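You operate a simulated robot arm through the tools that you are given. There is no shell and no other tool. Be economical: measure what you need, move in short steps, check, and stop when the job is done.

Carry out the task below with a simulated robot arm. There is one attempt and no reset: what you move stays moved.

TASK
Lift the disc off the jar with the press, then stand the jar in the long tray.
Fine: leave the disc on the blue post on the slide, with the slide out; use the empty pocket.
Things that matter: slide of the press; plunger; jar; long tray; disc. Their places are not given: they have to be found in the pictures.

It is judged by the outcome, as a careful person would: the job done as asked, and still so three seconds after it is handed in. It fails if anything else is knocked over, pushed out of place, dropped, spilled or broken.

THE ROBOT
A 7-joint arm with a two-finger parallel gripper, fixed in place. Base frame: the origin is at the foot of the arm, x ahead of it, y to its left, z up; the work surface is at about z = 0. Lengths are in m, angles in degrees, forces in N, time in s.
With the tool pointing down near the work surface it reaches from about 0.24 to 0.62 m from the base axis. Its first joint turns from -66.0 to 66.0 degrees. Payload 2.6 kg.
Tool frame: the origin (TCP) lies between the finger pads and is the grasp point; the fingertips stand 0.03 m ahead of it; z points along the fingers, y is the line along which they close. The gripper opens to 0.094 m. The fingers are 0.028 m wide and 0.01 m thick; the gripper's body (0.05 by 0.096 m) begins 0.055 m behind the TCP.
Orientation is that of the tool frame in the base frame, as [roll, pitch, yaw] about the fixed x, y, z axes, in that order (R = Rz(yaw) Ry(pitch) Rx(roll)). With the fingers straight down and closing along the base's y, the tool's x points along the base's -x, its y along +y and its z along -z.

THE INTERFACE
- The arm moves only by the tool jog_arm. Its argument "plan" is a list of rows, each a list of 3 entries, a list of its own where there are three numbers: the shift along the base's x, y, z in units of 400 mm (1.0 is 400 mm), then the turn, a rotation vector about the base's x, y, z in units of 60 degrees (1.0 is 60 degrees), then the finger opening in m, from 0 to 0.094. In form: [[[x, y, z], [rx, ry, rz], gripper], ...]. A call has 1 to 12 rows; each row is the pose to reach, as a shift and turn from the pose commanded when the call began. A call with a number of a shift or a turn outside -1 to 1 is refused whole. A row lasts 0.2 s, in which the tool goes at most 0.05 m and 8.6 degrees; a call with a longer step from one row to the next is refused whole, and so is a gripper value outside its range. A pose out of reach is approached as far as the arm can. The call stops where the force on the tool passes 90 N (or 10 N more than at its start, if that is more) or the arm is blocked; 0.2 s more then pass. The fingers move at their own pace (about 0.072 m/s each) and stop on an object; they squeeze with about 35 N. The grip force told is the motor's: it shows also when the fingers shut on nothing. Time passes only in rows, and 0.2 s behind the last, so rows that repeat a pose let the fingers close. It gives the time, the measured TCP pose, the force on the tool (base axes), the opening and the grip force at its end, in the units of the frame above (readings bear some noise).
- Cameras (640 x 400 px; columns grow to the right, rows downward): "scene" is fixed at [0.0183, 0.4134, 0.5905]; the picture's right is [-0.92, -0.40, 0.00], its down [-0.13, 0.29, -0.95] and it looks along [0.38, -0.87, -0.32] (base axes); focal length 367 px, centre (320, 200). "wrist" rides on the gripper at [-0.037, 0, -0.058] in the tool frame; the picture's right is [0.00, -1.00, 0.00], its down [0.97, 0.00, -0.24] and it looks along [0.24, 0.00, 0.97] (tool axes); focal length 218 px, centre (320, 200).
- snapshot(camera): a new picture of that camera. No time passes.
- locate(camera, pixels): for up to 12 pixels [column, row] of the newest picture of that camera ("zoom" is the newest enlarged one), the place [x, y, z] in the base frame of the surface seen there, good to about 0.003 m. No time passes.
- close_up(camera, box): a new picture of the part [left, top, right, bottom] of that camera's present view, enlarged. No time passes.
- job_done(): hands the job in; it is judged then, once.

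Work in short steps. Measure before you move; look again where a grasp or a placing could have gone wrong, and mend it. You have 80 turns and 38 pictures in all, those below and enlarged ones among them. Open the gripper and draw the arm clear of the work before you hand the job in, unless the task says otherwise; then end with one line.

The tools are called after "Emit:" by a JSON object that holds its "fn" and its "kwargs". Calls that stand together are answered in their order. jog_arm: Moves the arm, as the interface text tells. Its arguments: {"type":"object","properties":{"plan":{"type":"array","items":{"type":"array"}}},"required":["plan"]} The other tools are called the same way: snapshot (camera) takes a picture; locate (camera, pixels) gives the place of the surface under pixels of a picture; close_up (camera, box) takes an enlarged picture of a part of a camera's view; job_done () hands the job in.

At the start:

```text
clock: 0.0
ee_pos: [0.2093, -0.2078, 0.4333]
tcp_rot: [-179.9, 0.0, -180.0]
wrist_force: [0.3, -0.7, -0.5]
width: 0.0939
grasp_force: 0.1
```

scene: 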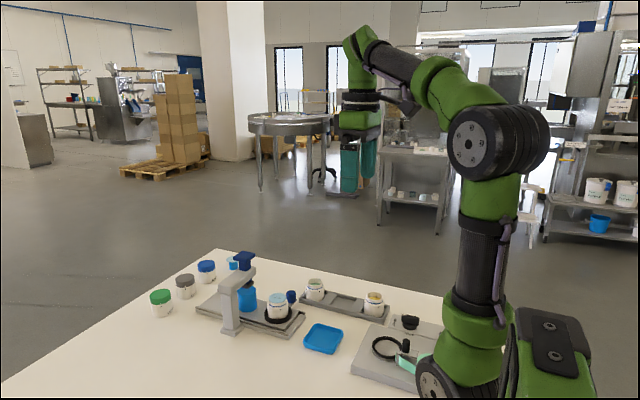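
wrist: 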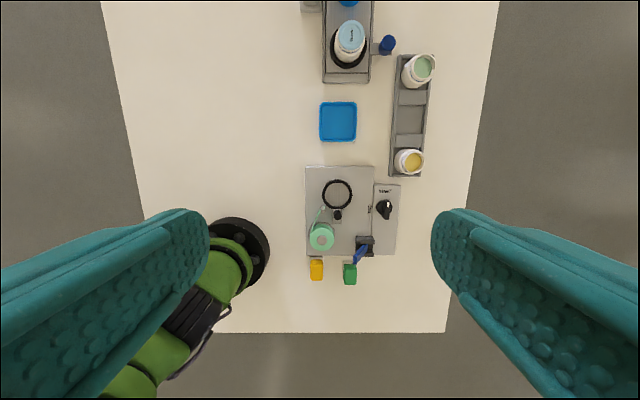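

Let me look closer at the press and tray.

Emit:
{"fn": "close_up", "kwargs": {"camera": "scene", "box": [140, 230, 400, 392]}}

Emit:
{"fn": "close_up", "kwargs": {"camera": "wrist", "box": [280, 0, 460, 112]}}

```text
2.46 times, centred on (270, 311) of scene
```

zoom: 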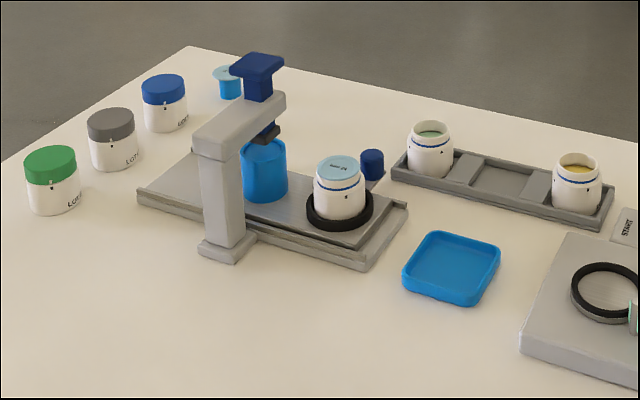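

```text
3.56 times, centred on (370, 56) of wrist
```

zoom: 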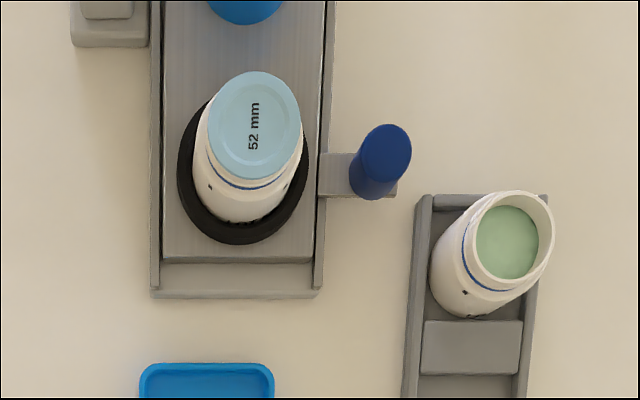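

I'll locate the key features in both full pictures.

Emit:
{"fn": "locate", "kwargs": {"camera": "scene", "pixels": [[245, 255], [247, 284], [278, 296], [291, 294], [235, 270], [230, 325], [248, 290], [289, 322], [345, 304], [314, 285], [374, 299], [270, 317]]}}

Emit:
{"fn": "locate", "kwargs": {"camera": "zoom", "pixels": [[254, 125], [380, 150], [240, 285], [333, 175], [250, 220], [472, 345], [470, 385], [170, 200], [290, 210], [235, 250], [330, 250], [110, 10]]}}

Emit:
{"fn": "locate", "kwargs": {"camera": "wrist", "pixels": [[410, 118], [411, 98], [410, 140], [397, 118], [426, 118], [409, 161], [338, 120], [399, 175], [345, 78]]}}

```text
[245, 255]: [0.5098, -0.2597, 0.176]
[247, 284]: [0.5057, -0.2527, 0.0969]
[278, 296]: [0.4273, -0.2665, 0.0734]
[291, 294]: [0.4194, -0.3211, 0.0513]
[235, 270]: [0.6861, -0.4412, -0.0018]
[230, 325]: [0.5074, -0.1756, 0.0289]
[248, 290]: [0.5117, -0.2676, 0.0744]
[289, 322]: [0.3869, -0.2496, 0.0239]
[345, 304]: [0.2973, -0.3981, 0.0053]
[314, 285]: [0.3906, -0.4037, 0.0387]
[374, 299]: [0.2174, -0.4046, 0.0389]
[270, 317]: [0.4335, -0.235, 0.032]
```

```text
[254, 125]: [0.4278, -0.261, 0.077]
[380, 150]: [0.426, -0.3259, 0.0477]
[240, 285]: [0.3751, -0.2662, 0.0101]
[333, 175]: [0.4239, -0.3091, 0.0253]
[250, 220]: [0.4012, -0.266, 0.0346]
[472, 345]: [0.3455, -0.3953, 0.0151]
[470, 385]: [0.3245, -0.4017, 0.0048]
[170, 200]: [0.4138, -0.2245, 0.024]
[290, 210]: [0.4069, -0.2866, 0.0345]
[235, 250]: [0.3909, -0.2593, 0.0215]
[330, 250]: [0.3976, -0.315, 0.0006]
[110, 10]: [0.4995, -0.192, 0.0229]
```

```text
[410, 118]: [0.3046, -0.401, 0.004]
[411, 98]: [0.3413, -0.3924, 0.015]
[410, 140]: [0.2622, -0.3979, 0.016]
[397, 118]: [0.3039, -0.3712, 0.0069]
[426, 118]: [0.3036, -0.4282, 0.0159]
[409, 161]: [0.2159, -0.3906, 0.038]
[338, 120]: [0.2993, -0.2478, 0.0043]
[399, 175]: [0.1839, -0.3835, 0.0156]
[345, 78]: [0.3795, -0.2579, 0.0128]
```

Emit:
{"fn": "close_up", "kwargs": {"camera": "scene", "box": [200, 240, 310, 340]}}

```text
4.00 times, centred on (255, 290) of scene
```

zoom: 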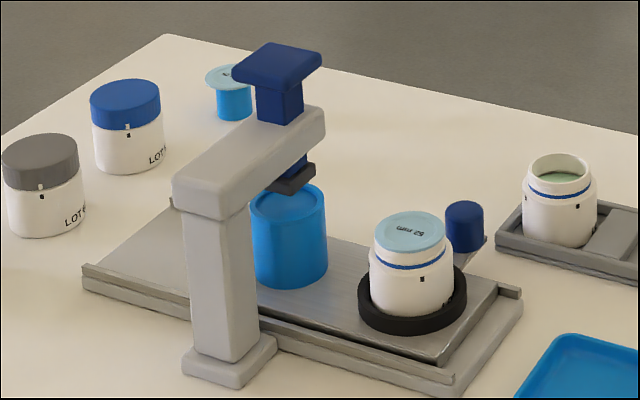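

Emit:
{"fn": "locate", "kwargs": {"camera": "zoom", "pixels": [[277, 63], [240, 72], [315, 60], [280, 45], [282, 110], [295, 180], [285, 205], [270, 210], [465, 208], [415, 230], [225, 170], [310, 115]]}}

```text
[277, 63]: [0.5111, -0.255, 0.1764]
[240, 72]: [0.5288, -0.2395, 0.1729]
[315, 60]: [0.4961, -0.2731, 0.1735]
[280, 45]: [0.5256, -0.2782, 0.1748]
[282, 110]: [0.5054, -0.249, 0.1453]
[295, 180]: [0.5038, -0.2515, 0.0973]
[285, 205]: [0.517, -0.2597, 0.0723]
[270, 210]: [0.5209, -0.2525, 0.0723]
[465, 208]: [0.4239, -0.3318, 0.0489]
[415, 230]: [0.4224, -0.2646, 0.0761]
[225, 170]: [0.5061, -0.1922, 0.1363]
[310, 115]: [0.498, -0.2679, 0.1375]
```

I'll travel above the handle (≈0.424, -0.326), turning the gripper so it closes along x with the camera on the outside.

Emit:
{"fn": "jog_arm", "kwargs": {"plan": [[[0.067, -0.037, -0.05], [0, 0, -0.125], 0.05], [[0.134, -0.074, -0.1], [0, 0, -0.25], 0.05], [[0.2, -0.11, -0.15], [0, 0, -0.375], 0.05], [[0.268, -0.147, -0.2], [0, 0, -0.5], 0.05], [[0.335, -0.184, -0.25], [0, 0, -0.625], 0.05], [[0.4, -0.22, -0.3], [0, 0, -0.75], 0.05], [[0.47, -0.26, -0.35], [0, 0, -0.875], 0.05], [[0.5375, -0.295, -0.4], [0, 0, -1], 0.05], [[0.5375, -0.295, -0.4], [0, 0, -1], 0.05]]}}

Emit:
{"fn": "jog_arm", "kwargs": {"plan": [[[0, 0, -0.05], [0, 0, -0.125], 0.05], [[0, 0, -0.1], [0, 0, -0.25], 0.05], [[0, 0, -0.13], [0, 0, -0.375], 0.05], [[0, 0, -0.13], [0, 0, -0.5], 0.05], [[0, 0, -0.13], [0, 0, -0.5], 0.05]]}}

Emit:
{"fn": "snapshot", "kwargs": {"camera": "wrist"}}

```text
clock: 2.0
ee_pos: [0.4222, -0.3224, 0.2729]
tcp_rot: [180.0, -0.1, 119.9]
wrist_force: [-0.5, -0.7, 1.1]
width: 0.0503
grasp_force: 0.0
```

```text
clock: 3.2
ee_pos: [0.4251, -0.3257, 0.2197]
tcp_rot: [180.0, 0.0, 89.9]
wrist_force: [-0.5, -1.0, 0.0]
width: 0.0498
grasp_force: 0.0
```

```text
32 pictures are left
```

wrist: 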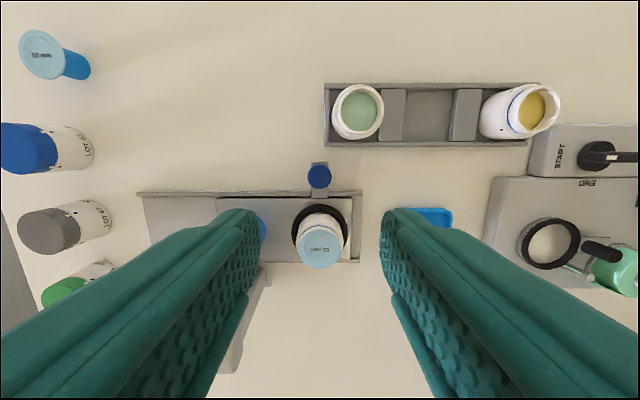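

Emit:
{"fn": "locate", "kwargs": {"camera": "wrist", "pixels": [[319, 176], [309, 178], [330, 178], [319, 166], [319, 188], [321, 248], [358, 110], [428, 113]]}}

```text
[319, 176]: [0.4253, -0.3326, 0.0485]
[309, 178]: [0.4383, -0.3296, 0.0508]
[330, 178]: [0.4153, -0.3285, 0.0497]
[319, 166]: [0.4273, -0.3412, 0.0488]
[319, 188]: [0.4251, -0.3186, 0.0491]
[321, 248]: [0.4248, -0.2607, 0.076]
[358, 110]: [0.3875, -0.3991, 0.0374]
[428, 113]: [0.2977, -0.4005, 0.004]
```

Handle centre is (0.426, -0.330), top z 0.05. Descend so the fingertips reach z≈0.032, then close.

Emit:
{"fn": "jog_arm", "kwargs": {"plan": [[[0.002, -0.011, -0.1], [0, 0, 0], 0.05], [[0.002, -0.011, -0.2], [0, 0, 0], 0.05], [[0.002, -0.011, -0.3], [0, 0, 0], 0.05], [[0.002, -0.011, -0.36], [0, 0, 0], 0.05], [[0.002, -0.011, -0.395], [0, 0, 0], 0.05], [[0.002, -0.011, -0.395], [0, 0, 0], 0.01], [[0.002, -0.011, -0.395], [0, 0, 0], 0.01], [[0.002, -0.011, -0.395], [0, 0, 0], 0.01]]}}

Emit:
{"fn": "snapshot", "kwargs": {"camera": "scene"}}

```text
clock: 5.0
ee_pos: [0.4279, -0.3309, 0.0645]
tcp_rot: [179.9, 0.0, 90.0]
wrist_force: [-0.6, -0.6, -3.7]
width: 0.0252
grasp_force: 44.8
```

```text
31 pictures are left
```

scene: 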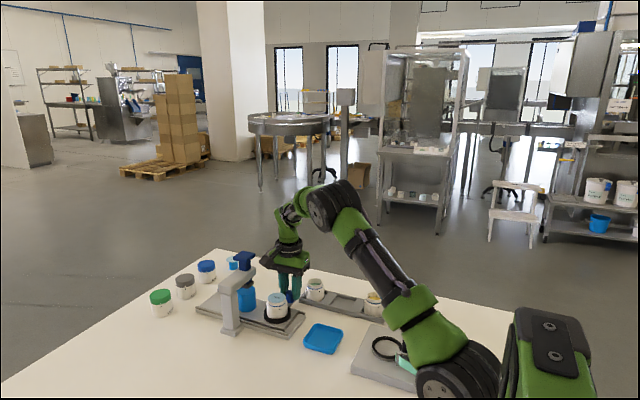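

Handle is gripped (width 0.025). Push the slide in slowly by 0.08 m.

Emit:
{"fn": "jog_arm", "kwargs": {"plan": [[[0.02, 0, 0], [0, 0, 0], 0.01], [[0.04, 0, 0], [0, 0, 0], 0.01], [[0.06, 0, 0], [0, 0, 0], 0.01], [[0.08, 0, 0], [0, 0, 0], 0.01], [[0.1, 0, 0], [0, 0, 0], 0.01], [[0.12, 0, 0], [0, 0, 0], 0.01], [[0.14, 0, 0], [0, 0, 0], 0.01], [[0.16, 0, 0], [0, 0, 0], 0.01], [[0.18, 0, 0], [0, 0, 0], 0.01], [[0.2, 0, 0], [0, 0, 0], 0.01]]}}

Emit:
{"fn": "close_up", "kwargs": {"camera": "scene", "box": [180, 230, 320, 340]}}

```text
clock: 6.4
ee_pos: [0.4649, -0.3311, 0.0636]
tcp_rot: [-179.1, -0.2, 92.1]
wrist_force: [-37.3, 17.0, 9.9]
width: 0.0255
grasp_force: 45.0
stopped in row 6: the force on the tool passed its limit (the readings are from after the stop); the commanded pose is now the measured one
```

```text
3.64 times, centred on (250, 285) of scene
```

zoom: 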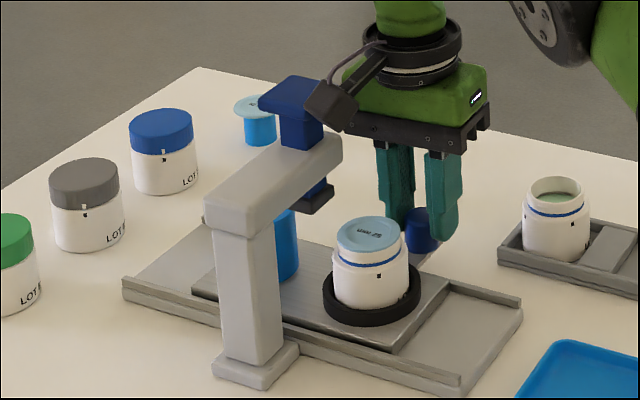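

The push was blocked by something at the gripper body near the plunger head (zoom 330,105). Let me measure it.

Emit:
{"fn": "locate", "kwargs": {"camera": "zoom", "pixels": [[330, 110], [345, 105], [320, 90], [340, 125], [305, 90], [370, 60], [420, 120], [480, 100], [330, 192], [300, 110], [370, 235], [420, 230]]}}

```text
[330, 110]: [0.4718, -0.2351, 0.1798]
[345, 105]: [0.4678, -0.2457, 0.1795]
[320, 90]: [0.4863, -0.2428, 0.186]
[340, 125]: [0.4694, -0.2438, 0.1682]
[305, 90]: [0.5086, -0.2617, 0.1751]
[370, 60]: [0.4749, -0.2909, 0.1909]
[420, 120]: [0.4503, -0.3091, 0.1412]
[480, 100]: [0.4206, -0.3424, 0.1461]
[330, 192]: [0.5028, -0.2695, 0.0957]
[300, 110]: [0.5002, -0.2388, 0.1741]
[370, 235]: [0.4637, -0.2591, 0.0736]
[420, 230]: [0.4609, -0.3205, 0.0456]
```

A housing on the wrist's tool +x side (≈0.47,-0.24,0.18) hits the plunger head. I'll back off a little, release, rise, and turn the wrist around so that side faces outward.

Emit:
{"fn": "jog_arm", "kwargs": {"plan": [[[-0.012, 0, 0], [0, 0, 0], 0.01], [[-0.012, 0, 0], [0, 0, 0], 0.045], [[-0.012, 0, 0], [0, 0, 0], 0.045], [[-0.012, 0, 0.08], [0, 0, 0], 0.045], [[-0.012, -0.02, 0.18], [0, 0, 0], 0.045], [[-0.05, -0.02, 0.3], [0, 0, 0], 0.045], [[-0.1, -0.02, 0.4], [0, 0, 0], 0.045], [[-0.2, -0.02, 0.5], [0, 0, 0], 0.045]]}}

Emit:
{"fn": "jog_arm", "kwargs": {"plan": [[[0, 0, 0], [0, 0, 0.14], 0.045], [[0, 0, 0], [0, 0, 0.28], 0.045], [[0, 0, 0], [0, 0, 0.42], 0.045], [[0, 0, 0], [0, 0, 0.56], 0.045], [[0, 0, 0], [0, 0, 0.7], 0.045], [[0, 0, 0], [0, 0, 0.84], 0.045], [[0, 0, 0], [0, 0, 0.98], 0.045], [[0, 0, 0], [0, 0, 0.98], 0.045]]}}

Emit:
{"fn": "jog_arm", "kwargs": {"plan": [[[0, 0, 0], [0, 0, 0.14], 0.045], [[0, 0, 0], [0, 0, 0.28], 0.045], [[0, 0, 0], [0, 0, 0.42], 0.045], [[0, 0, 0], [0, 0, 0.56], 0.045], [[0, 0, 0], [0, 0, 0.7], 0.045], [[0, 0, 0], [0, 0, 0.84], 0.045], [[0, 0, 0], [0, 0, 0.98], 0.045], [[0, 0, 0], [0, 0, 0.98], 0.045]]}}

Emit:
{"fn": "jog_arm", "kwargs": {"plan": [[[0, 0, 0], [0, 0, 0.14], 0.045], [[0, 0, 0], [0, 0, 0.28], 0.045], [[0, 0, 0], [0, 0, 0.42], 0.045], [[0, 0, 0], [0, 0, 0.56], 0.045], [[0, 0, 0], [0, 0, 0.7], 0.045], [[0, 0, 0], [0, 0, 0.84], 0.045], [[0, 0, 0], [0, 0, 0.98], 0.045], [[0, 0, 0], [0, 0, 1], 0.045]]}}

Emit:
{"fn": "snapshot", "kwargs": {"camera": "scene"}}

Emit:
{"fn": "snapshot", "kwargs": {"camera": "wrist"}}

```text
refused: row 6 steps farther than a row can; nothing moved
```

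```text
clock: 8.2
ee_pos: [0.466, -0.3299, 0.063]
tcp_rot: [-179.3, -0.2, 150.4]
wrist_force: [0.4, 0.6, 1.0]
width: 0.045
grasp_force: 0.1
```

```text
clock: 10.0
ee_pos: [0.4663, -0.3325, 0.0651]
tcp_rot: [-179.3, -0.2, -150.8]
wrist_force: [-0.1, 0.1, -1.0]
width: 0.0451
grasp_force: 0.2
```

```text
clock: 11.8
ee_pos: [0.4668, -0.3313, 0.0641]
tcp_rot: [-179.2, -0.2, -90.8]
wrist_force: [-0.6, -0.3, -0.6]
width: 0.0451
grasp_force: 0.0
```

```text
29 pictures are left
```

scene: 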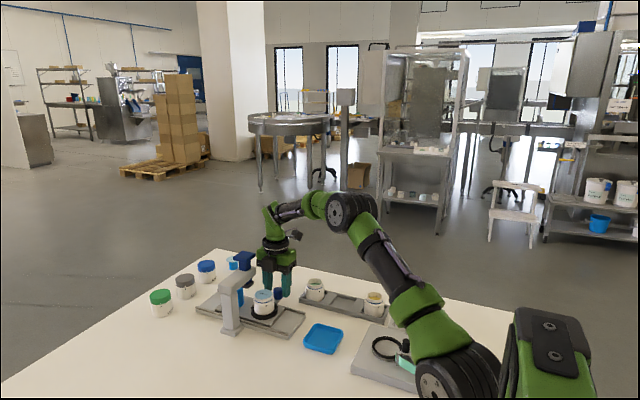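

```text
28 pictures are left
```

wrist: 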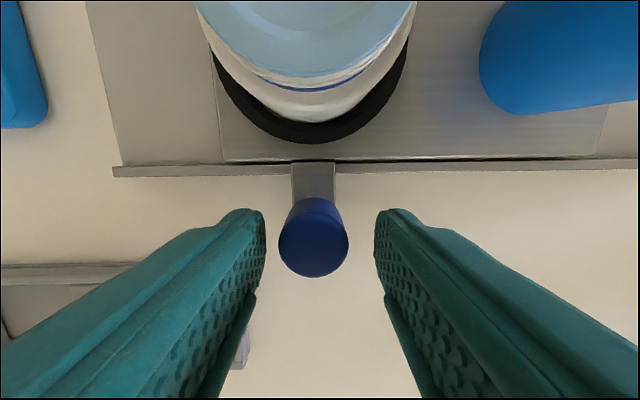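

The first call was refused, but the turn happened in place around the handle with no force or damage; I won't chain dependent calls again. The housing now faces outward and the handle sits between the fingers. I'll close on it slightly outward of centre.

Emit:
{"fn": "jog_arm", "kwargs": {"plan": [[[0, -0.012, 0], [0, 0, 0], 0.045], [[0, -0.012, 0], [0, 0, 0], 0.01], [[0, -0.012, 0], [0, 0, 0], 0.01], [[0, -0.012, 0], [0, 0, 0], 0.01]]}}

Emit:
{"fn": "close_up", "kwargs": {"camera": "scene", "box": [180, 220, 340, 340]}}

```text
clock: 12.8
ee_pos: [0.4666, -0.3367, 0.0631]
tcp_rot: [-179.4, -0.1, -90.9]
wrist_force: [-0.6, 0.7, 0.6]
width: 0.0255
grasp_force: 44.8
```

```text
3.33 times, centred on (260, 280) of scene
```

zoom: 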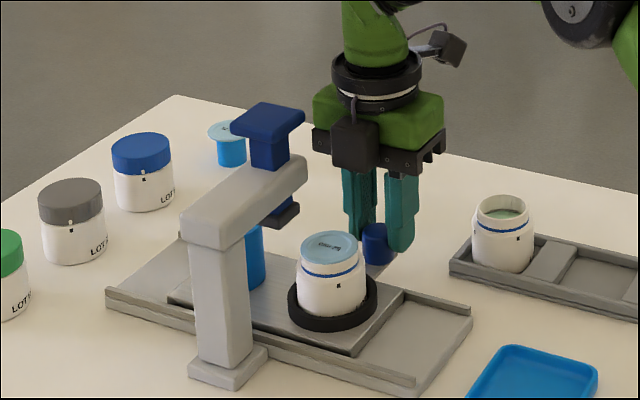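

Emit:
{"fn": "locate", "kwargs": {"camera": "zoom", "pixels": [[352, 145], [338, 135], [340, 160], [372, 150], [300, 115], [315, 138], [298, 205]]}}

```text
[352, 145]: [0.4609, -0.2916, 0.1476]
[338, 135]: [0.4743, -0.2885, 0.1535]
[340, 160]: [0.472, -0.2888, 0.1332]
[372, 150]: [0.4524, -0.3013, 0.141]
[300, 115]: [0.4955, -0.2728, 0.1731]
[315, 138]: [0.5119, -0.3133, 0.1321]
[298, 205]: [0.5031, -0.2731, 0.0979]
```

The camera box face is at y≈-0.290, the head edge ≈-0.28: it clears. Push on slowly.

Emit:
{"fn": "jog_arm", "kwargs": {"plan": [[[0.02, 0, 0], [0, 0, 0], 0.01], [[0.04, 0, 0], [0, 0, 0], 0.01], [[0.06, 0, 0], [0, 0, 0], 0.01], [[0.08, 0, 0], [0, 0, 0], 0.01], [[0.1, 0, 0], [0, 0, 0], 0.01], [[0.11, 0, 0], [0, 0, 0], 0.01]]}}

Emit:
{"fn": "close_up", "kwargs": {"camera": "scene", "box": [180, 220, 340, 340]}}

```text
clock: 14.2
ee_pos: [0.5114, -0.3367, 0.0633]
tcp_rot: [-179.3, 0.0, -91.0]
wrist_force: [0.7, 9.2, 3.6]
width: 0.0255
grasp_force: 44.6
```

```text
3.33 times, centred on (260, 280) of scene
```

zoom: 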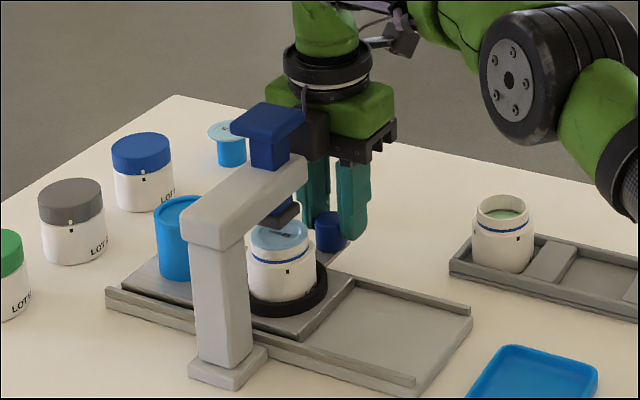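

Jar is nearly under the plunger; probe for the end stop a few mm further.

Emit:
{"fn": "jog_arm", "kwargs": {"plan": [[[0.005, 0, 0], [0, 0, 0], 0.01], [[0.01, 0, 0], [0, 0, 0], 0.01], [[0.015, 0, 0], [0, 0, 0], 0.01]]}}

Emit:
{"fn": "close_up", "kwargs": {"camera": "scene", "box": [220, 240, 300, 320]}}

```text
clock: 15.0
ee_pos: [0.5145, -0.3364, 0.0639]
tcp_rot: [-179.7, 0.1, -91.3]
wrist_force: [-30.3, 22.6, 12.2]
width: 0.0252
grasp_force: 45.0
```

```text
5.00 times, centred on (260, 280) of scene
```

zoom: 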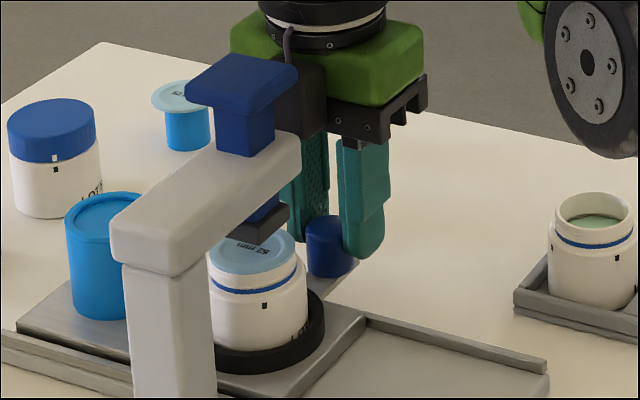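

End stop felt (−30 N at x≈0.514). Release and rise straight up, slightly outward.

Emit:
{"fn": "jog_arm", "kwargs": {"plan": [[[-0.007, 0, 0], [0, 0, 0], 0.045], [[-0.007, 0, 0], [0, 0, 0], 0.045], [[-0.007, -0.01, 0.07], [0, 0, 0], 0.045], [[-0.007, -0.01, 0.18], [0, 0, 0], 0.045], [[-0.007, -0.01, 0.3], [0, 0, 0], 0.045], [[-0.007, -0.01, 0.42], [0, 0, 0], 0.045], [[-0.007, -0.01, 0.5], [0, 0, 0], 0.02], [[-0.007, -0.01, 0.5], [0, 0, 0], 0.0]]}}

Emit:
{"fn": "close_up", "kwargs": {"camera": "scene", "box": [200, 240, 320, 330]}}

Emit:
{"fn": "snapshot", "kwargs": {"camera": "wrist"}}

```text
clock: 16.8
ee_pos: [0.4911, -0.3175, 0.239]
tcp_rot: [-179.2, -0.2, -91.0]
wrist_force: [0.2, 0.7, -0.8]
width: 0.0
grasp_force: 31.3
out of reach, approached as far as the arm can: row 4, 5, 6, 7, 8
```

```text
4.44 times, centred on (260, 285) of scene
```

zoom: 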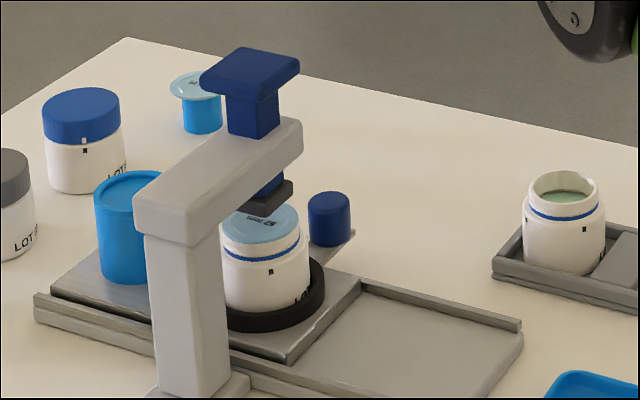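

```text
23 pictures are left
```

wrist: 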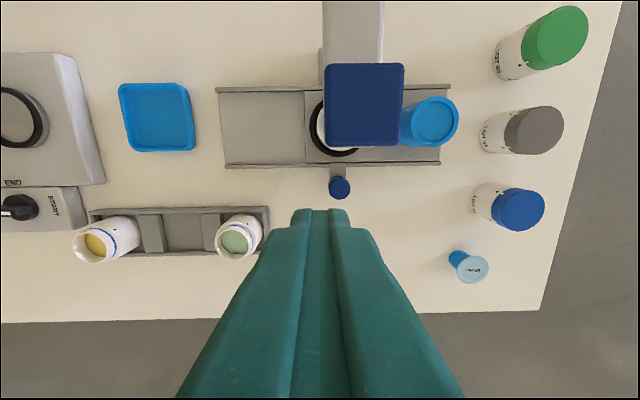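

Jar is under the plunger. Measure the head top and move over it cautiously, since the last command was out of reach.

Emit:
{"fn": "locate", "kwargs": {"camera": "wrist", "pixels": [[364, 105], [328, 68], [400, 68], [330, 142], [400, 142], [339, 187], [434, 121]]}}

Emit:
{"fn": "jog_arm", "kwargs": {"plan": [[[0, 0.08, 0], [0, 0, 0], 0], [[0, 0.14, 0], [0, 0, 0], 0], [[0, 0.14, 0], [0, 0, 0], 0]]}}

```text
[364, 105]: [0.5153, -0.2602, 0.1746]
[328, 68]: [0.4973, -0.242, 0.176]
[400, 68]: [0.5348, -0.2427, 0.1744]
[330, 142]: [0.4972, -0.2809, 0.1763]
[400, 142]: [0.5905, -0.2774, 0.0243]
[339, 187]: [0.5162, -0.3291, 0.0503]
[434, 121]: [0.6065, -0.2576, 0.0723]
```

```text
clock: 17.6
ee_pos: [0.4914, -0.2581, 0.2395]
tcp_rot: [-179.2, -0.2, -91.0]
wrist_force: [-0.6, -0.9, -0.3]
width: 0.0002
grasp_force: 32.8
```

Head centre (0.515,-0.261), top 0.175. Move over it and go to just above contact, TCP z≈0.21.

Emit:
{"fn": "jog_arm", "kwargs": {"plan": [[[0.02, -0.003, -0.03], [0, 0, 0], 0], [[0.059, -0.006, -0.065], [0, 0, 0], 0], [[0.059, -0.006, -0.065], [0, 0, 0], 0]]}}

```text
clock: 18.4
ee_pos: [0.5118, -0.2635, 0.2138]
tcp_rot: [-179.4, -0.2, -90.9]
wrist_force: [-0.2, 0.4, 0.1]
width: 0.0
grasp_force: 33.0
```

Emit:
{"fn": "jog_arm", "kwargs": {"plan": [[[0.005, 0.004, -0.01], [0, 0, 0], 0], [[0.005, 0.004, -0.02], [0, 0, 0], 0], [[0.005, 0.004, -0.03], [0, 0, 0], 0], [[0.005, 0.004, -0.04], [0, 0, 0], 0], [[0.005, 0.004, -0.045], [0, 0, 0], 0], [[0.005, 0.004, -0.05], [0, 0, 0], 0]]}}

Emit:
{"fn": "close_up", "kwargs": {"camera": "scene", "box": [200, 230, 320, 330]}}

```text
clock: 19.8
ee_pos: [0.5166, -0.2591, 0.1946]
tcp_rot: [-179.2, -0.1, -90.9]
wrist_force: [-1.8, -0.8, 2.4]
width: 0.0001
grasp_force: 33.4
```

```text
4.00 times, centred on (260, 280) of scene
```

zoom: 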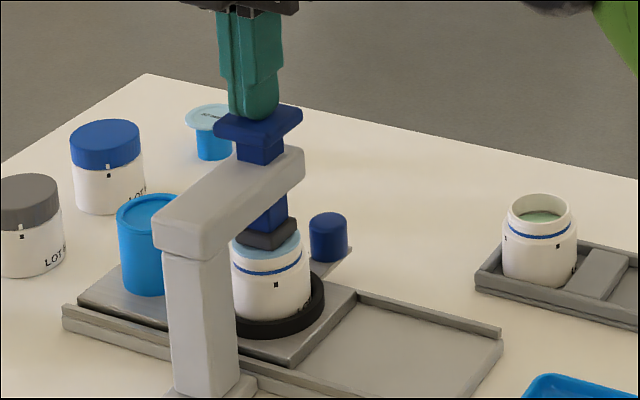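

Plunger is descending with light force (~2 N), almost on the disc. Press further in small steps.

Emit:
{"fn": "jog_arm", "kwargs": {"plan": [[[0, 0, -0.006], [0, 0, 0], 0], [[0, 0, -0.012], [0, 0, 0], 0], [[0, 0, -0.018], [0, 0, 0], 0], [[0, 0, -0.022], [0, 0, 0], 0]]}}

```text
clock: 20.8
ee_pos: [0.516, -0.2582, 0.1941]
tcp_rot: [-178.7, -0.2, -91.1]
wrist_force: [-27.4, 14.2, 53.1]
width: 0.0003
grasp_force: 33.0
```

Firm contact at 53 N. Hold a moment, then rise and see whether the plunger springs up with the disc.

Emit:
{"fn": "jog_arm", "kwargs": {"plan": [[[0, 0, -0.022], [0, 0, 0], 0], [[0, 0, 0.0], [0, 0, 0], 0], [[0, 0, 0.02], [0, 0, 0], 0], [[0, 0, 0.05], [0, 0, 0], 0], [[0, 0, 0.1], [0, 0, 0], 0], [[-0.02, 0, 0.12], [0, 0, 0], 0]]}}

Emit:
{"fn": "close_up", "kwargs": {"camera": "scene", "box": [200, 230, 320, 330]}}

```text
clock: 21.2
ee_pos: [0.5159, -0.2595, 0.1932]
tcp_rot: [-178.1, -0.3, -91.5]
wrist_force: [-6.0, 1.9, 11.2]
width: 0.0
grasp_force: 32.7
stopped in row 2: the force on the tool passed its limit (the readings are from after the stop); the commanded pose is now the measured one
```

```text
4.00 times, centred on (260, 280) of scene
```

zoom: 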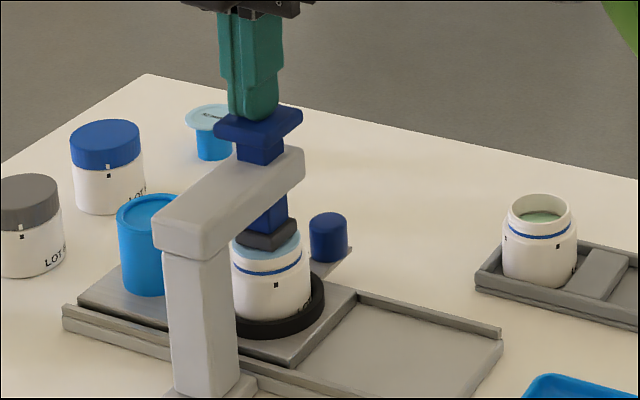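

The press reached the limit force, so it is fully seated. Now rise.

Emit:
{"fn": "jog_arm", "kwargs": {"plan": [[[0, 0, 0.01], [0, 0, 0], 0], [[0, 0, 0.03], [0, 0, 0], 0], [[0, 0, 0.06], [0, 0, 0], 0], [[-0.01, 0, 0.1], [0, 0, 0], 0], [[-0.03, 0, 0.11], [0, 0, 0], 0]]}}

Emit:
{"fn": "close_up", "kwargs": {"camera": "scene", "box": [200, 230, 320, 330]}}

```text
clock: 22.4
ee_pos: [0.5042, -0.2561, 0.2346]
tcp_rot: [-178.2, -0.3, -91.3]
wrist_force: [0.9, -0.1, 0.3]
width: 0.0
grasp_force: 33.0
```

```text
4.00 times, centred on (260, 280) of scene
```

zoom: 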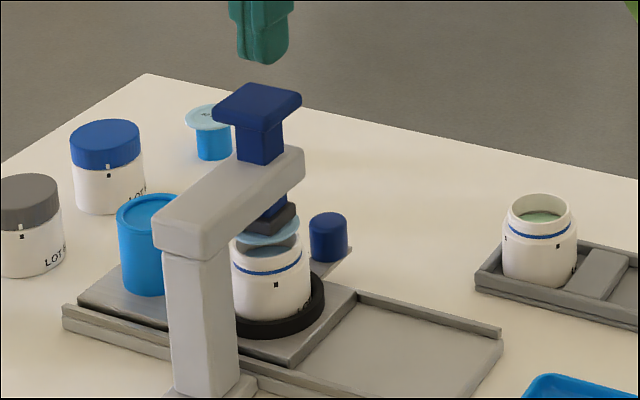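

The disc came up with the plunger. Return to the handle: outward first, then down at a reachable radius.

Emit:
{"fn": "jog_arm", "kwargs": {"plan": [[[-0.04, -0.1, 0], [0, 0, 0], 0], [[-0.085, -0.21, 0], [0, 0, 0], 0], [[-0.085, -0.21, -0.1], [0, 0, 0], 0.0], [[-0.085, -0.21, -0.2], [0, 0, 0], 0.02], [[-0.085, -0.21, -0.3], [0, 0, 0], 0.048], [[-0.03, -0.21, -0.33], [0, 0, 0], 0.048], [[0.027, -0.21, -0.34], [0, 0, 0], 0.048], [[0.027, -0.21, -0.34], [0, 0, 0], 0.048]]}}

Emit:
{"fn": "snapshot", "kwargs": {"camera": "wrist"}}

```text
clock: 24.2
ee_pos: [0.5167, -0.3421, 0.0966]
tcp_rot: [-178.3, -0.3, -91.3]
wrist_force: [0.3, -0.8, -0.6]
width: 0.048
grasp_force: 0.1
```

```text
19 pictures are left
```

wrist: 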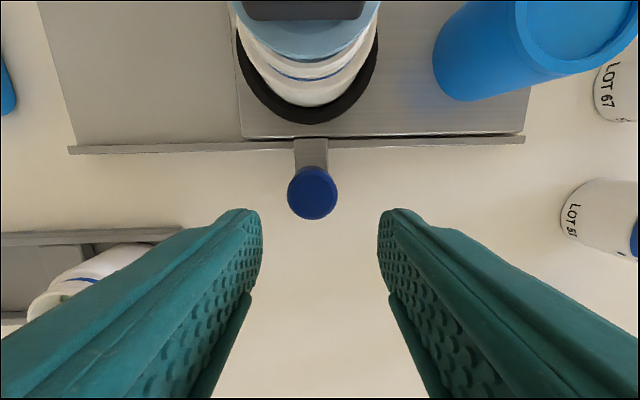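

Check disc clearance above the jar before pulling.

Emit:
{"fn": "jog_arm", "kwargs": {"plan": [[[-0.003, 0.012, -0.04], [0, 0, 0], 0.048], [[-0.003, 0.012, -0.081], [0, 0, 0], 0.048], [[-0.003, 0.012, -0.081], [0, 0, 0], 0.01], [[-0.003, 0.012, -0.081], [0, 0, 0], 0.01], [[-0.003, 0.012, -0.081], [0, 0, 0], 0.01]]}}

Emit:
{"fn": "close_up", "kwargs": {"camera": "scene", "box": [230, 250, 300, 320]}}

```text
clock: 25.4
ee_pos: [0.5142, -0.3364, 0.0674]
tcp_rot: [-178.3, -0.3, -91.4]
wrist_force: [0.6, -0.4, 0.8]
width: 0.0257
grasp_force: 45.3
```

```text
5.71 times, centred on (265, 285) of scene
```

zoom: 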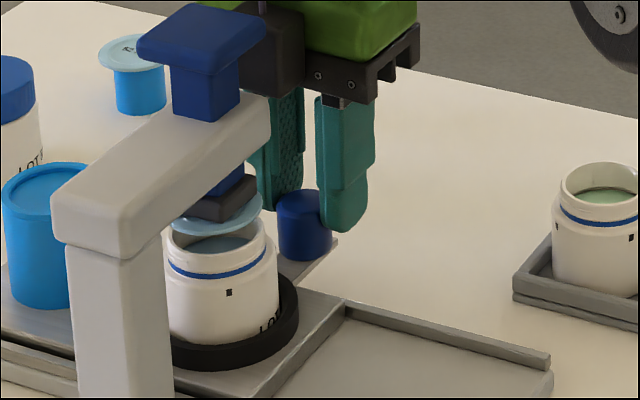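

Clear gap between disc and jar, handle gripped. Pull the slide out gently.

Emit:
{"fn": "jog_arm", "kwargs": {"plan": [[[-0.01, 0, 0], [0, 0, 0], 0.01], [[-0.03, 0, 0], [0, 0, 0], 0.01], [[-0.05, 0, 0], [0, 0, 0], 0.01], [[-0.07, 0, 0], [0, 0, 0], 0.01], [[-0.09, 0, 0], [0, 0, 0], 0.01], [[-0.11, 0, 0], [0, 0, 0], 0.01], [[-0.13, 0, 0], [0, 0, 0], 0.01], [[-0.15, 0, 0], [0, 0, 0], 0.01], [[-0.17, 0, 0], [0, 0, 0], 0.01], [[-0.19, 0, 0], [0, 0, 0], 0.01], [[-0.21, 0, 0], [0, 0, 0], 0.01], [[-0.218, 0, 0], [0, 0, 0], 0.01]]}}

```text
clock: 28.0
ee_pos: [0.4255, -0.3377, 0.0673]
tcp_rot: [-178.1, 0.0, -91.4]
wrist_force: [-0.3, 21.8, 16.5]
width: 0.0256
grasp_force: 45.1
```

Emit:
{"fn": "jog_arm", "kwargs": {"plan": [[[-0.004, 0, 0], [0, 0, 0], 0.01], [[-0.008, 0, 0], [0, 0, 0], 0.01]]}}

Emit:
{"fn": "close_up", "kwargs": {"camera": "scene", "box": [200, 230, 320, 330]}}

```text
clock: 28.6
ee_pos: [0.4249, -0.337, 0.0681]
tcp_rot: [-178.0, -0.1, -91.3]
wrist_force: [8.4, 12.8, 5.8]
width: 0.0258
grasp_force: 44.7
```

```text
4.00 times, centred on (260, 280) of scene
```

zoom: 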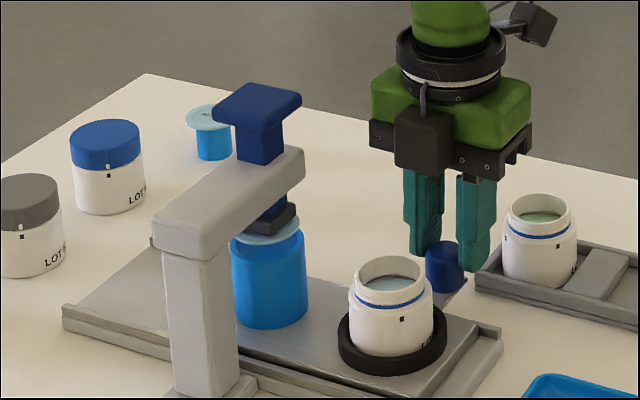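

Slide is out, with the disc hanging over the post. Release the handle, rise, and go over the plunger head again.

Emit:
{"fn": "jog_arm", "kwargs": {"plan": [[[0.004, 0, 0], [0, 0, 0], 0.05], [[0.004, 0, 0], [0, 0, 0], 0.05], [[0.004, 0, 0.05], [0, 0, 0], 0.05], [[0.004, 0, 0.15], [0, 0, 0], 0.05], [[0.004, 0, 0.25], [0, 0, 0], 0.02], [[0.004, 0, 0.35], [0, 0, 0], 0], [[0.004, 0, 0.42], [0, 0, 0], 0], [[0.07, 0.07, 0.42], [0, 0, 0], 0], [[0.14, 0.14, 0.42], [0, 0, 0], 0], [[0.2, 0.194, 0.4], [0, 0, 0], 0], [[0.224, 0.194, 0.36], [0, 0, 0], 0], [[0.224, 0.194, 0.36], [0, 0, 0], 0]]}}

```text
clock: 31.2
ee_pos: [0.5117, -0.2602, 0.2117]
tcp_rot: [-178.2, -0.2, -91.3]
wrist_force: [-0.3, -0.4, 0.3]
width: 0.0001
grasp_force: 33.0
```

Press down in small steps.

Emit:
{"fn": "jog_arm", "kwargs": {"plan": [[[0.005, 0.001, -0.012], [0, 0, 0], 0], [[0.005, 0.001, -0.022], [0, 0, 0], 0], [[0.005, 0.001, -0.03], [0, 0, 0], 0], [[0.005, 0.001, -0.038], [0, 0, 0], 0], [[0.005, 0.001, -0.044], [0, 0, 0], 0], [[0.005, 0.001, -0.05], [0, 0, 0], 0], [[0.005, 0.001, -0.056], [0, 0, 0], 0], [[0.005, 0.001, -0.062], [0, 0, 0], 0]]}}

Emit:
{"fn": "close_up", "kwargs": {"camera": "scene", "box": [200, 230, 320, 330]}}

```text
clock: 33.0
ee_pos: [0.5144, -0.2591, 0.1905]
tcp_rot: [-177.7, -0.2, -91.3]
wrist_force: [-19.1, 10.0, 42.2]
width: 0.0
grasp_force: 33.7
```

```text
4.00 times, centred on (260, 280) of scene
```

zoom: 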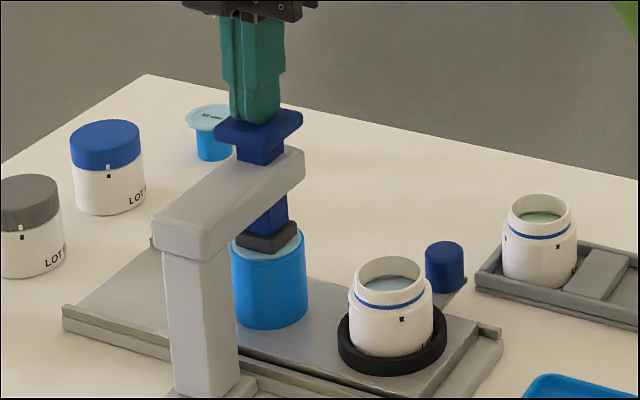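

Pressed at 42 N onto the post. Push slightly more as before, then raise (two calls).

Emit:
{"fn": "jog_arm", "kwargs": {"plan": [[[0, 0, -0.006], [0, 0, 0], 0], [[0, 0, -0.012], [0, 0, 0], 0], [[0, 0, -0.018], [0, 0, 0], 0], [[0, 0, -0.018], [0, 0, 0], 0]]}}

Emit:
{"fn": "jog_arm", "kwargs": {"plan": [[[0, 0, 0.02], [0, 0, 0], 0], [[0, 0, 0.04], [0, 0, 0], 0], [[0, 0, 0.07], [0, 0, 0], 0], [[-0.01, 0, 0.1], [0, 0, 0], 0], [[-0.04, 0, 0.12], [0, 0, 0], 0], [[-0.04, 0, 0.12], [0, 0, 0], 0]]}}

Emit:
{"fn": "close_up", "kwargs": {"camera": "scene", "box": [200, 230, 320, 330]}}

```text
clock: 34.0
ee_pos: [0.5165, -0.2591, 0.1912]
tcp_rot: [-177.2, -0.5, -91.8]
wrist_force: [-37.0, 16.0, 68.9]
width: 0.0
grasp_force: 33.4
```

```text
clock: 35.4
ee_pos: [0.4987, -0.2604, 0.2267]
tcp_rot: [-178.2, -0.3, -91.3]
wrist_force: [0.1, 0.6, 0.8]
width: 0.0
grasp_force: 32.7
```

```text
4.00 times, centred on (260, 280) of scene
```

zoom: 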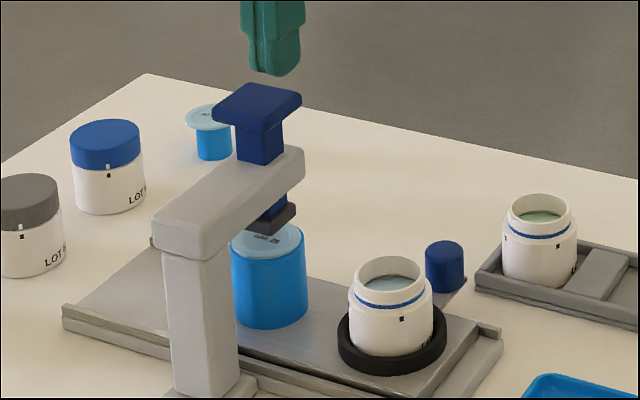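

Disc rests on the post and the plunger is up. Now move above the jar and measure it.

Emit:
{"fn": "jog_arm", "kwargs": {"plan": [[[-0.09, -0.004, 0], [0, 0, 0], 0.04], [[-0.184, -0.004, 0], [0, 0, 0], 0.075], [[-0.184, -0.004, -0.05], [0, 0, 0], 0.075], [[-0.184, -0.004, -0.05], [0, 0, 0], 0.075]]}}

Emit:
{"fn": "snapshot", "kwargs": {"camera": "wrist"}}

Emit:
{"fn": "close_up", "kwargs": {"camera": "scene", "box": [260, 260, 400, 350]}}

```text
clock: 36.4
ee_pos: [0.425, -0.2599, 0.206]
tcp_rot: [-178.2, -0.3, -91.3]
wrist_force: [-0.8, 0.6, 0.0]
width: 0.0751
grasp_force: 0.1
```

```text
14 pictures are left
```

wrist: 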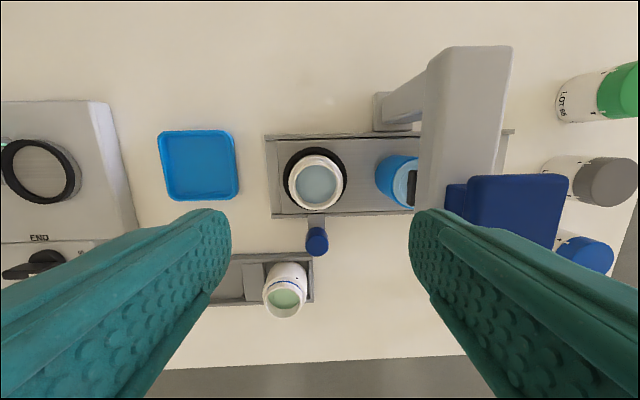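

```text
4.44 times, centred on (330, 305) of scene
```

zoom: 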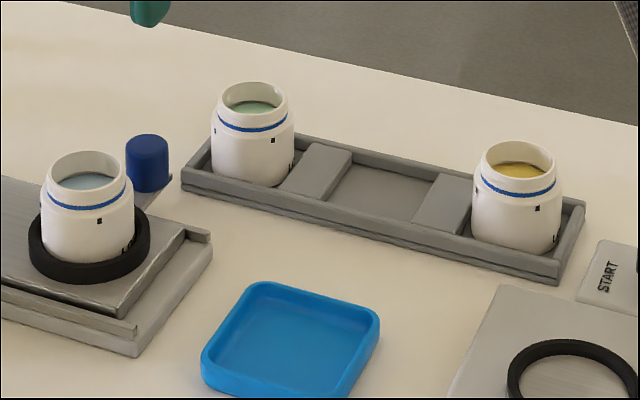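

Emit:
{"fn": "locate", "kwargs": {"camera": "wrist", "pixels": [[291, 182], [341, 182], [316, 159], [316, 207], [316, 183], [345, 180], [315, 150]]}}

Emit:
{"fn": "locate", "kwargs": {"camera": "zoom", "pixels": [[85, 175], [60, 225], [130, 240], [345, 150], [438, 177], [350, 180], [415, 215], [380, 193], [380, 228], [400, 175], [252, 125], [340, 200]]}}

```text
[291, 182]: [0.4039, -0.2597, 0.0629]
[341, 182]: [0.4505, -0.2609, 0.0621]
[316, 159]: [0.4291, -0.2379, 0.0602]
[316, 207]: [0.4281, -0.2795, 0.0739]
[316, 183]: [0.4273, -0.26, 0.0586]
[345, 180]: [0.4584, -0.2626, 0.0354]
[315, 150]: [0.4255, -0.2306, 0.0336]
```

```text
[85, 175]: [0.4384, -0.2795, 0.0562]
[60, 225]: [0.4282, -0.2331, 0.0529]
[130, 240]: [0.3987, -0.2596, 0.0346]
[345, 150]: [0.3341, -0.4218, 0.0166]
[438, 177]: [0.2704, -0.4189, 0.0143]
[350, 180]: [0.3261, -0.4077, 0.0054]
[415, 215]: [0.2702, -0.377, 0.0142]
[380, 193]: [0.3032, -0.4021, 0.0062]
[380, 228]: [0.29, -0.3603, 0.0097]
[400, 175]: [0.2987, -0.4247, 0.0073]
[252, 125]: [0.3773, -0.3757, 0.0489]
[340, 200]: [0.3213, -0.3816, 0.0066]
```

Jar centre (0.427,-0.260), ring top 0.035. Straighten the 1.8° tilt and descend to TCP z≈0.07, then close.

Emit:
{"fn": "jog_arm", "kwargs": {"plan": [[[0.004, 0, -0.08], [0, 0.03, 0], 0.075], [[0.004, 0, -0.16], [0, 0.03, 0], 0.075], [[0.004, 0, -0.24], [0, 0.03, 0], 0.075], [[0.004, 0, -0.3], [0, 0.03, 0], 0.075], [[0.004, 0, -0.338], [0, 0.03, 0], 0.075], [[0.004, 0, -0.338], [0, 0.03, 0], 0.075]]}}

Emit:
{"fn": "jog_arm", "kwargs": {"plan": [[[0, 0, 0], [0, 0, 0], 0.06], [[0, 0, 0], [0, 0, 0], 0.05], [[0, 0, 0], [0, 0, 0], 0.04], [[0, 0, 0], [0, 0, 0], 0.04]]}}

Emit:
{"fn": "close_up", "kwargs": {"camera": "scene", "box": [210, 230, 330, 330]}}

```text
clock: 37.8
ee_pos: [0.4283, -0.2615, 0.0709]
tcp_rot: [-180.0, -0.3, -91.2]
wrist_force: [0.6, -0.1, 0.5]
width: 0.0751
grasp_force: 0.1
```

```text
clock: 38.8
ee_pos: [0.4267, -0.2615, 0.0703]
tcp_rot: [180.0, -0.3, -91.3]
wrist_force: [-0.3, 0.8, 0.5]
width: 0.0507
grasp_force: 34.7
```

```text
4.00 times, centred on (270, 280) of scene
```

zoom: 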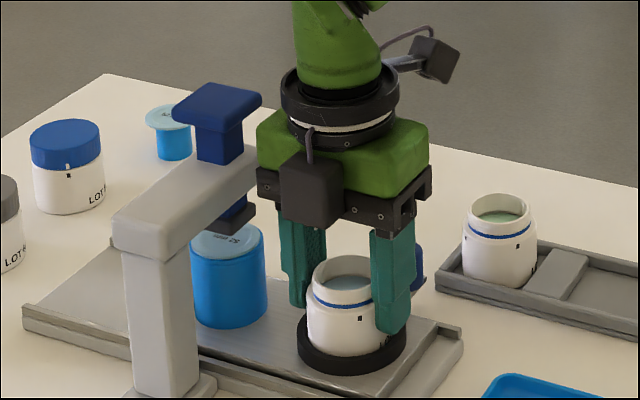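

Jar gripped (width 0.051). Lift gently straight up.

Emit:
{"fn": "jog_arm", "kwargs": {"plan": [[[0, 0, 0.01], [0, 0, 0], 0.04], [[0, 0, 0.03], [0, 0, 0], 0.04], [[0, 0, 0.06], [0, 0, 0], 0.04], [[0, 0, 0.1], [0, 0, 0], 0.04], [[0, 0, 0.14], [0, 0, 0], 0.04], [[0, 0, 0.17], [0, 0, 0], 0.04], [[0, 0, 0.19], [0, 0, 0], 0.04], [[0, 0, 0.2], [0, 0, 0], 0.04]]}}

```text
clock: 40.6
ee_pos: [0.4278, -0.2612, 0.1531]
tcp_rot: [-179.9, -0.4, -91.3]
wrist_force: [-0.1, -0.9, -0.7]
width: 0.0505
grasp_force: 35.7
```

Emit:
{"fn": "jog_arm", "kwargs": {"plan": [[[-0.008, -0.009, 0], [0, 0, 0], 0.04], [[-0.025, -0.028, 0], [0, 0, 0], 0.04], [[-0.056, -0.062, 0], [0, 0, 0], 0.04], [[-0.097, -0.108, 0], [0, 0, 0], 0.04], [[-0.14, -0.156, 0], [0, 0, 0], 0.04], [[-0.183, -0.204, 0], [0, 0, 0], 0.04], [[-0.224, -0.249, 0], [0, 0, 0], 0.04], [[-0.26, -0.289, 0], [0, 0, 0], 0.04], [[-0.29, -0.322, 0], [0, 0, 0], 0.04], [[-0.306, -0.34, 0], [0, 0, 0], 0.04], [[-0.3125, -0.3475, 0], [0, 0, 0], 0.04], [[-0.3125, -0.3475, 0], [0, 0, 0], 0.04]]}}

Emit:
{"fn": "snapshot", "kwargs": {"camera": "wrist"}}

Emit:
{"fn": "close_up", "kwargs": {"camera": "scene", "box": [270, 240, 410, 340]}}

```text
clock: 43.2
ee_pos: [0.3031, -0.4018, 0.1509]
tcp_rot: [-179.9, -0.3, -91.3]
wrist_force: [0.2, 0.1, -1.1]
width: 0.0508
grasp_force: 34.7
```

```text
11 pictures are left
```

wrist: 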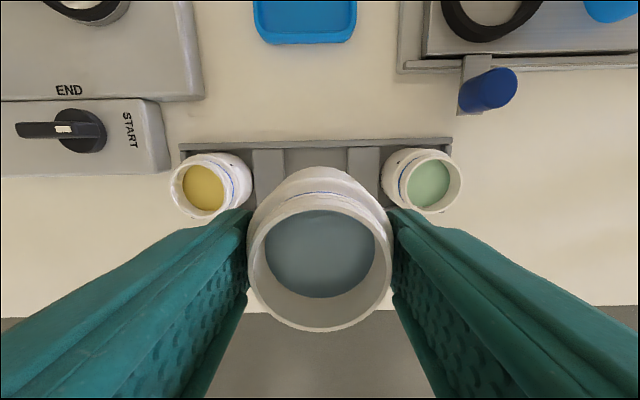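

```text
4.00 times, centred on (340, 290) of scene
```

zoom: 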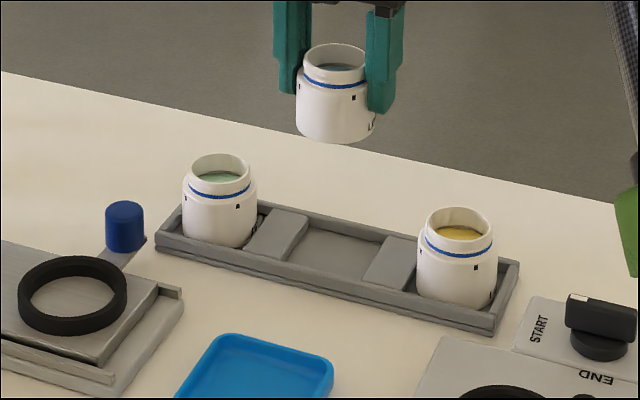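

Emit:
{"fn": "locate", "kwargs": {"camera": "wrist", "pixels": [[287, 160], [281, 160], [344, 158], [350, 158], [316, 150], [316, 144], [204, 188], [428, 183]]}}

Emit:
{"fn": "locate", "kwargs": {"camera": "zoom", "pixels": [[308, 222], [283, 260], [378, 248], [388, 232], [362, 285], [336, 262], [352, 232], [310, 270], [380, 270]]}}

```text
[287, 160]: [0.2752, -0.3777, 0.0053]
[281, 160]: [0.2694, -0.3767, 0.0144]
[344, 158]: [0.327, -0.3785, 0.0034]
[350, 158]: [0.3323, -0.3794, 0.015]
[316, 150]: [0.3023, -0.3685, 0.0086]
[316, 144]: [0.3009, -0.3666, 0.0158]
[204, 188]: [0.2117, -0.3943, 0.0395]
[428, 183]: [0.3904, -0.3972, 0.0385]
```

```text
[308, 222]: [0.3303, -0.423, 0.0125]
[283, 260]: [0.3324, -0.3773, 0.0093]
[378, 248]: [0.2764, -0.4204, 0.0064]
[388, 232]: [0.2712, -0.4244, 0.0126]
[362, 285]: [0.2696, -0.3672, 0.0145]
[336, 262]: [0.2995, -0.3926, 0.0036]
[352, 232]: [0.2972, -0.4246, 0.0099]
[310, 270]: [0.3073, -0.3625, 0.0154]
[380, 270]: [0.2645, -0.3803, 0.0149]
```

Pocket centre ≈(0.301,-0.397), floor z≈0.005. Correct a few mm and lower to just above the floor.

Emit:
{"fn": "jog_arm", "kwargs": {"plan": [[[-0.004, 0.008, -0.01], [0, 0, 0], 0.04], [[-0.004, 0.008, -0.04], [0, 0, 0], 0.04], [[-0.004, 0.008, -0.08], [0, 0, 0], 0.04], [[-0.004, 0.008, -0.12], [0, 0, 0], 0.04], [[-0.004, 0.008, -0.16], [0, 0, 0], 0.04], [[-0.004, 0.008, -0.19], [0, 0, 0], 0.04], [[-0.004, 0.008, -0.21], [0, 0, 0], 0.04], [[-0.004, 0.008, -0.215], [0, 0, 0], 0.04], [[-0.004, 0.008, -0.215], [0, 0, 0], 0.04]]}}

Emit:
{"fn": "close_up", "kwargs": {"camera": "scene", "box": [290, 260, 400, 340]}}

```text
clock: 45.2
ee_pos: [0.3019, -0.3974, 0.066]
tcp_rot: [-179.9, -0.3, -91.3]
wrist_force: [-0.5, -0.2, -0.6]
width: 0.0505
grasp_force: 34.9
```

```text
5.00 times, centred on (345, 300) of scene
```

zoom: 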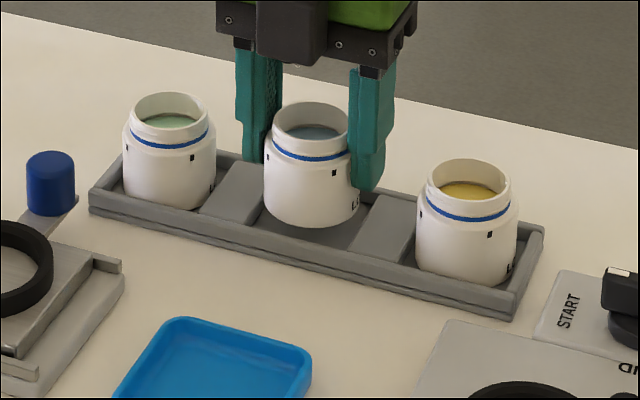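

Aligned. Lower in 2 mm steps.

Emit:
{"fn": "jog_arm", "kwargs": {"plan": [[[0, 0, -0.006], [0, 0, 0], 0.04], [[0, 0, -0.012], [0, 0, 0], 0.04], [[0, 0, -0.018], [0, 0, 0], 0.04], [[0, 0, -0.024], [0, 0, 0], 0.04], [[0, 0, -0.029], [0, 0, 0], 0.04]]}}

```text
clock: 46.4
ee_pos: [0.3006, -0.3975, 0.0554]
tcp_rot: [180.0, -0.3, -91.3]
wrist_force: [0.3, 0.0, -1.2]
width: 0.0505
grasp_force: 34.8
```

Emit:
{"fn": "jog_arm", "kwargs": {"plan": [[[0, 0, -0.004], [0, 0, 0], 0.04], [[0, 0, -0.008], [0, 0, 0], 0.04], [[0, 0, -0.011], [0, 0, 0], 0.04]]}}

Emit:
{"fn": "close_up", "kwargs": {"camera": "scene", "box": [290, 260, 400, 340]}}

```text
clock: 47.2
ee_pos: [0.2998, -0.3989, 0.0533]
tcp_rot: [-179.9, -0.6, -91.5]
wrist_force: [-4.1, 1.1, 25.1]
width: 0.0507
grasp_force: 35.0
```

```text
5.00 times, centred on (345, 300) of scene
```

zoom: 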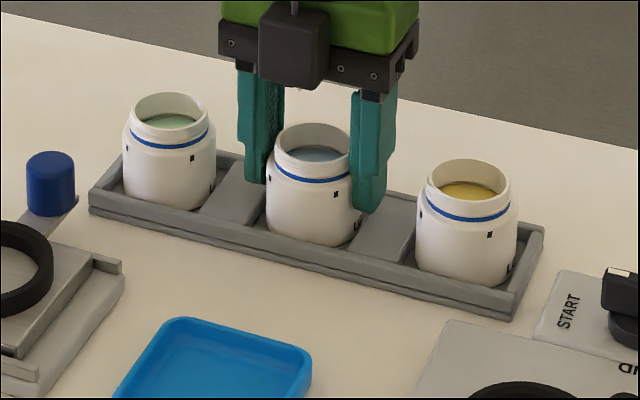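

Contact at 25 N and the rim is level with its neighbours: seated. Ease off and open.

Emit:
{"fn": "jog_arm", "kwargs": {"plan": [[[0.001, 0, 0.005], [0, 0, 0], 0.04], [[0.001, 0, 0.005], [0, 0, 0], 0.055], [[0.001, 0, 0.005], [0, 0, 0], 0.064], [[0.001, 0, 0.005], [0, 0, 0], 0.066], [[0.001, 0, 0.005], [0, 0, 0], 0.066]]}}

Emit:
{"fn": "close_up", "kwargs": {"camera": "scene", "box": [290, 260, 400, 340]}}

```text
clock: 48.4
ee_pos: [0.3018, -0.3968, 0.0526]
tcp_rot: [-179.9, -0.4, -91.3]
wrist_force: [0.4, 0.4, 0.3]
width: 0.0658
grasp_force: 0.0
```

```text
5.00 times, centred on (345, 300) of scene
```

zoom: 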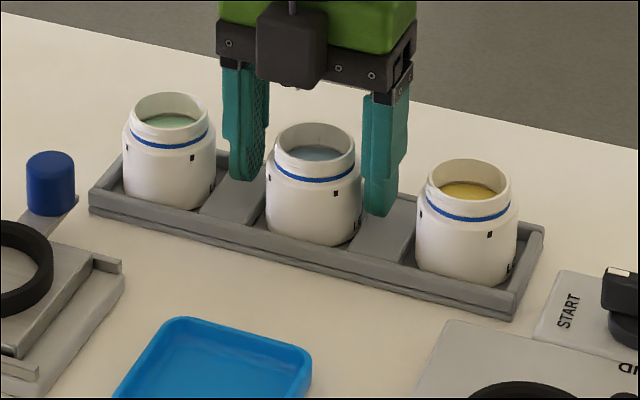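

Jar stands in the pocket. Rise straight up and clear.

Emit:
{"fn": "jog_arm", "kwargs": {"plan": [[[0, 0, 0.03], [0, 0, 0], 0.066], [[0, 0, 0.08], [0, 0, 0], 0.066], [[0, 0, 0.15], [0, 0, 0], 0.066], [[0, 0, 0.25], [0, 0, 0], 0.066], [[0, 0, 0.35], [0, 0, 0], 0.066], [[0, 0, 0.45], [0, 0, 0], 0.066], [[-0.05, 0.1, 0.5], [0, 0, 0], 0.08], [[-0.1, 0.2, 0.55], [0, 0, 0], 0.09], [[-0.1, 0.2, 0.55], [0, 0, 0], 0.09]]}}

Emit:
{"fn": "close_up", "kwargs": {"camera": "scene", "box": [140, 230, 400, 392]}}

```text
clock: 50.4
ee_pos: [0.2604, -0.3133, 0.2733]
tcp_rot: [-179.9, -0.2, -91.3]
wrist_force: [0.8, 0.1, 0.1]
width: 0.0902
grasp_force: 0.0
```

```text
2.46 times, centred on (270, 311) of scene
```

zoom: 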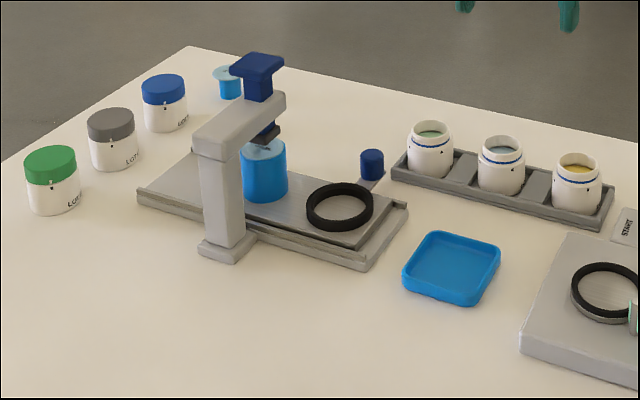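

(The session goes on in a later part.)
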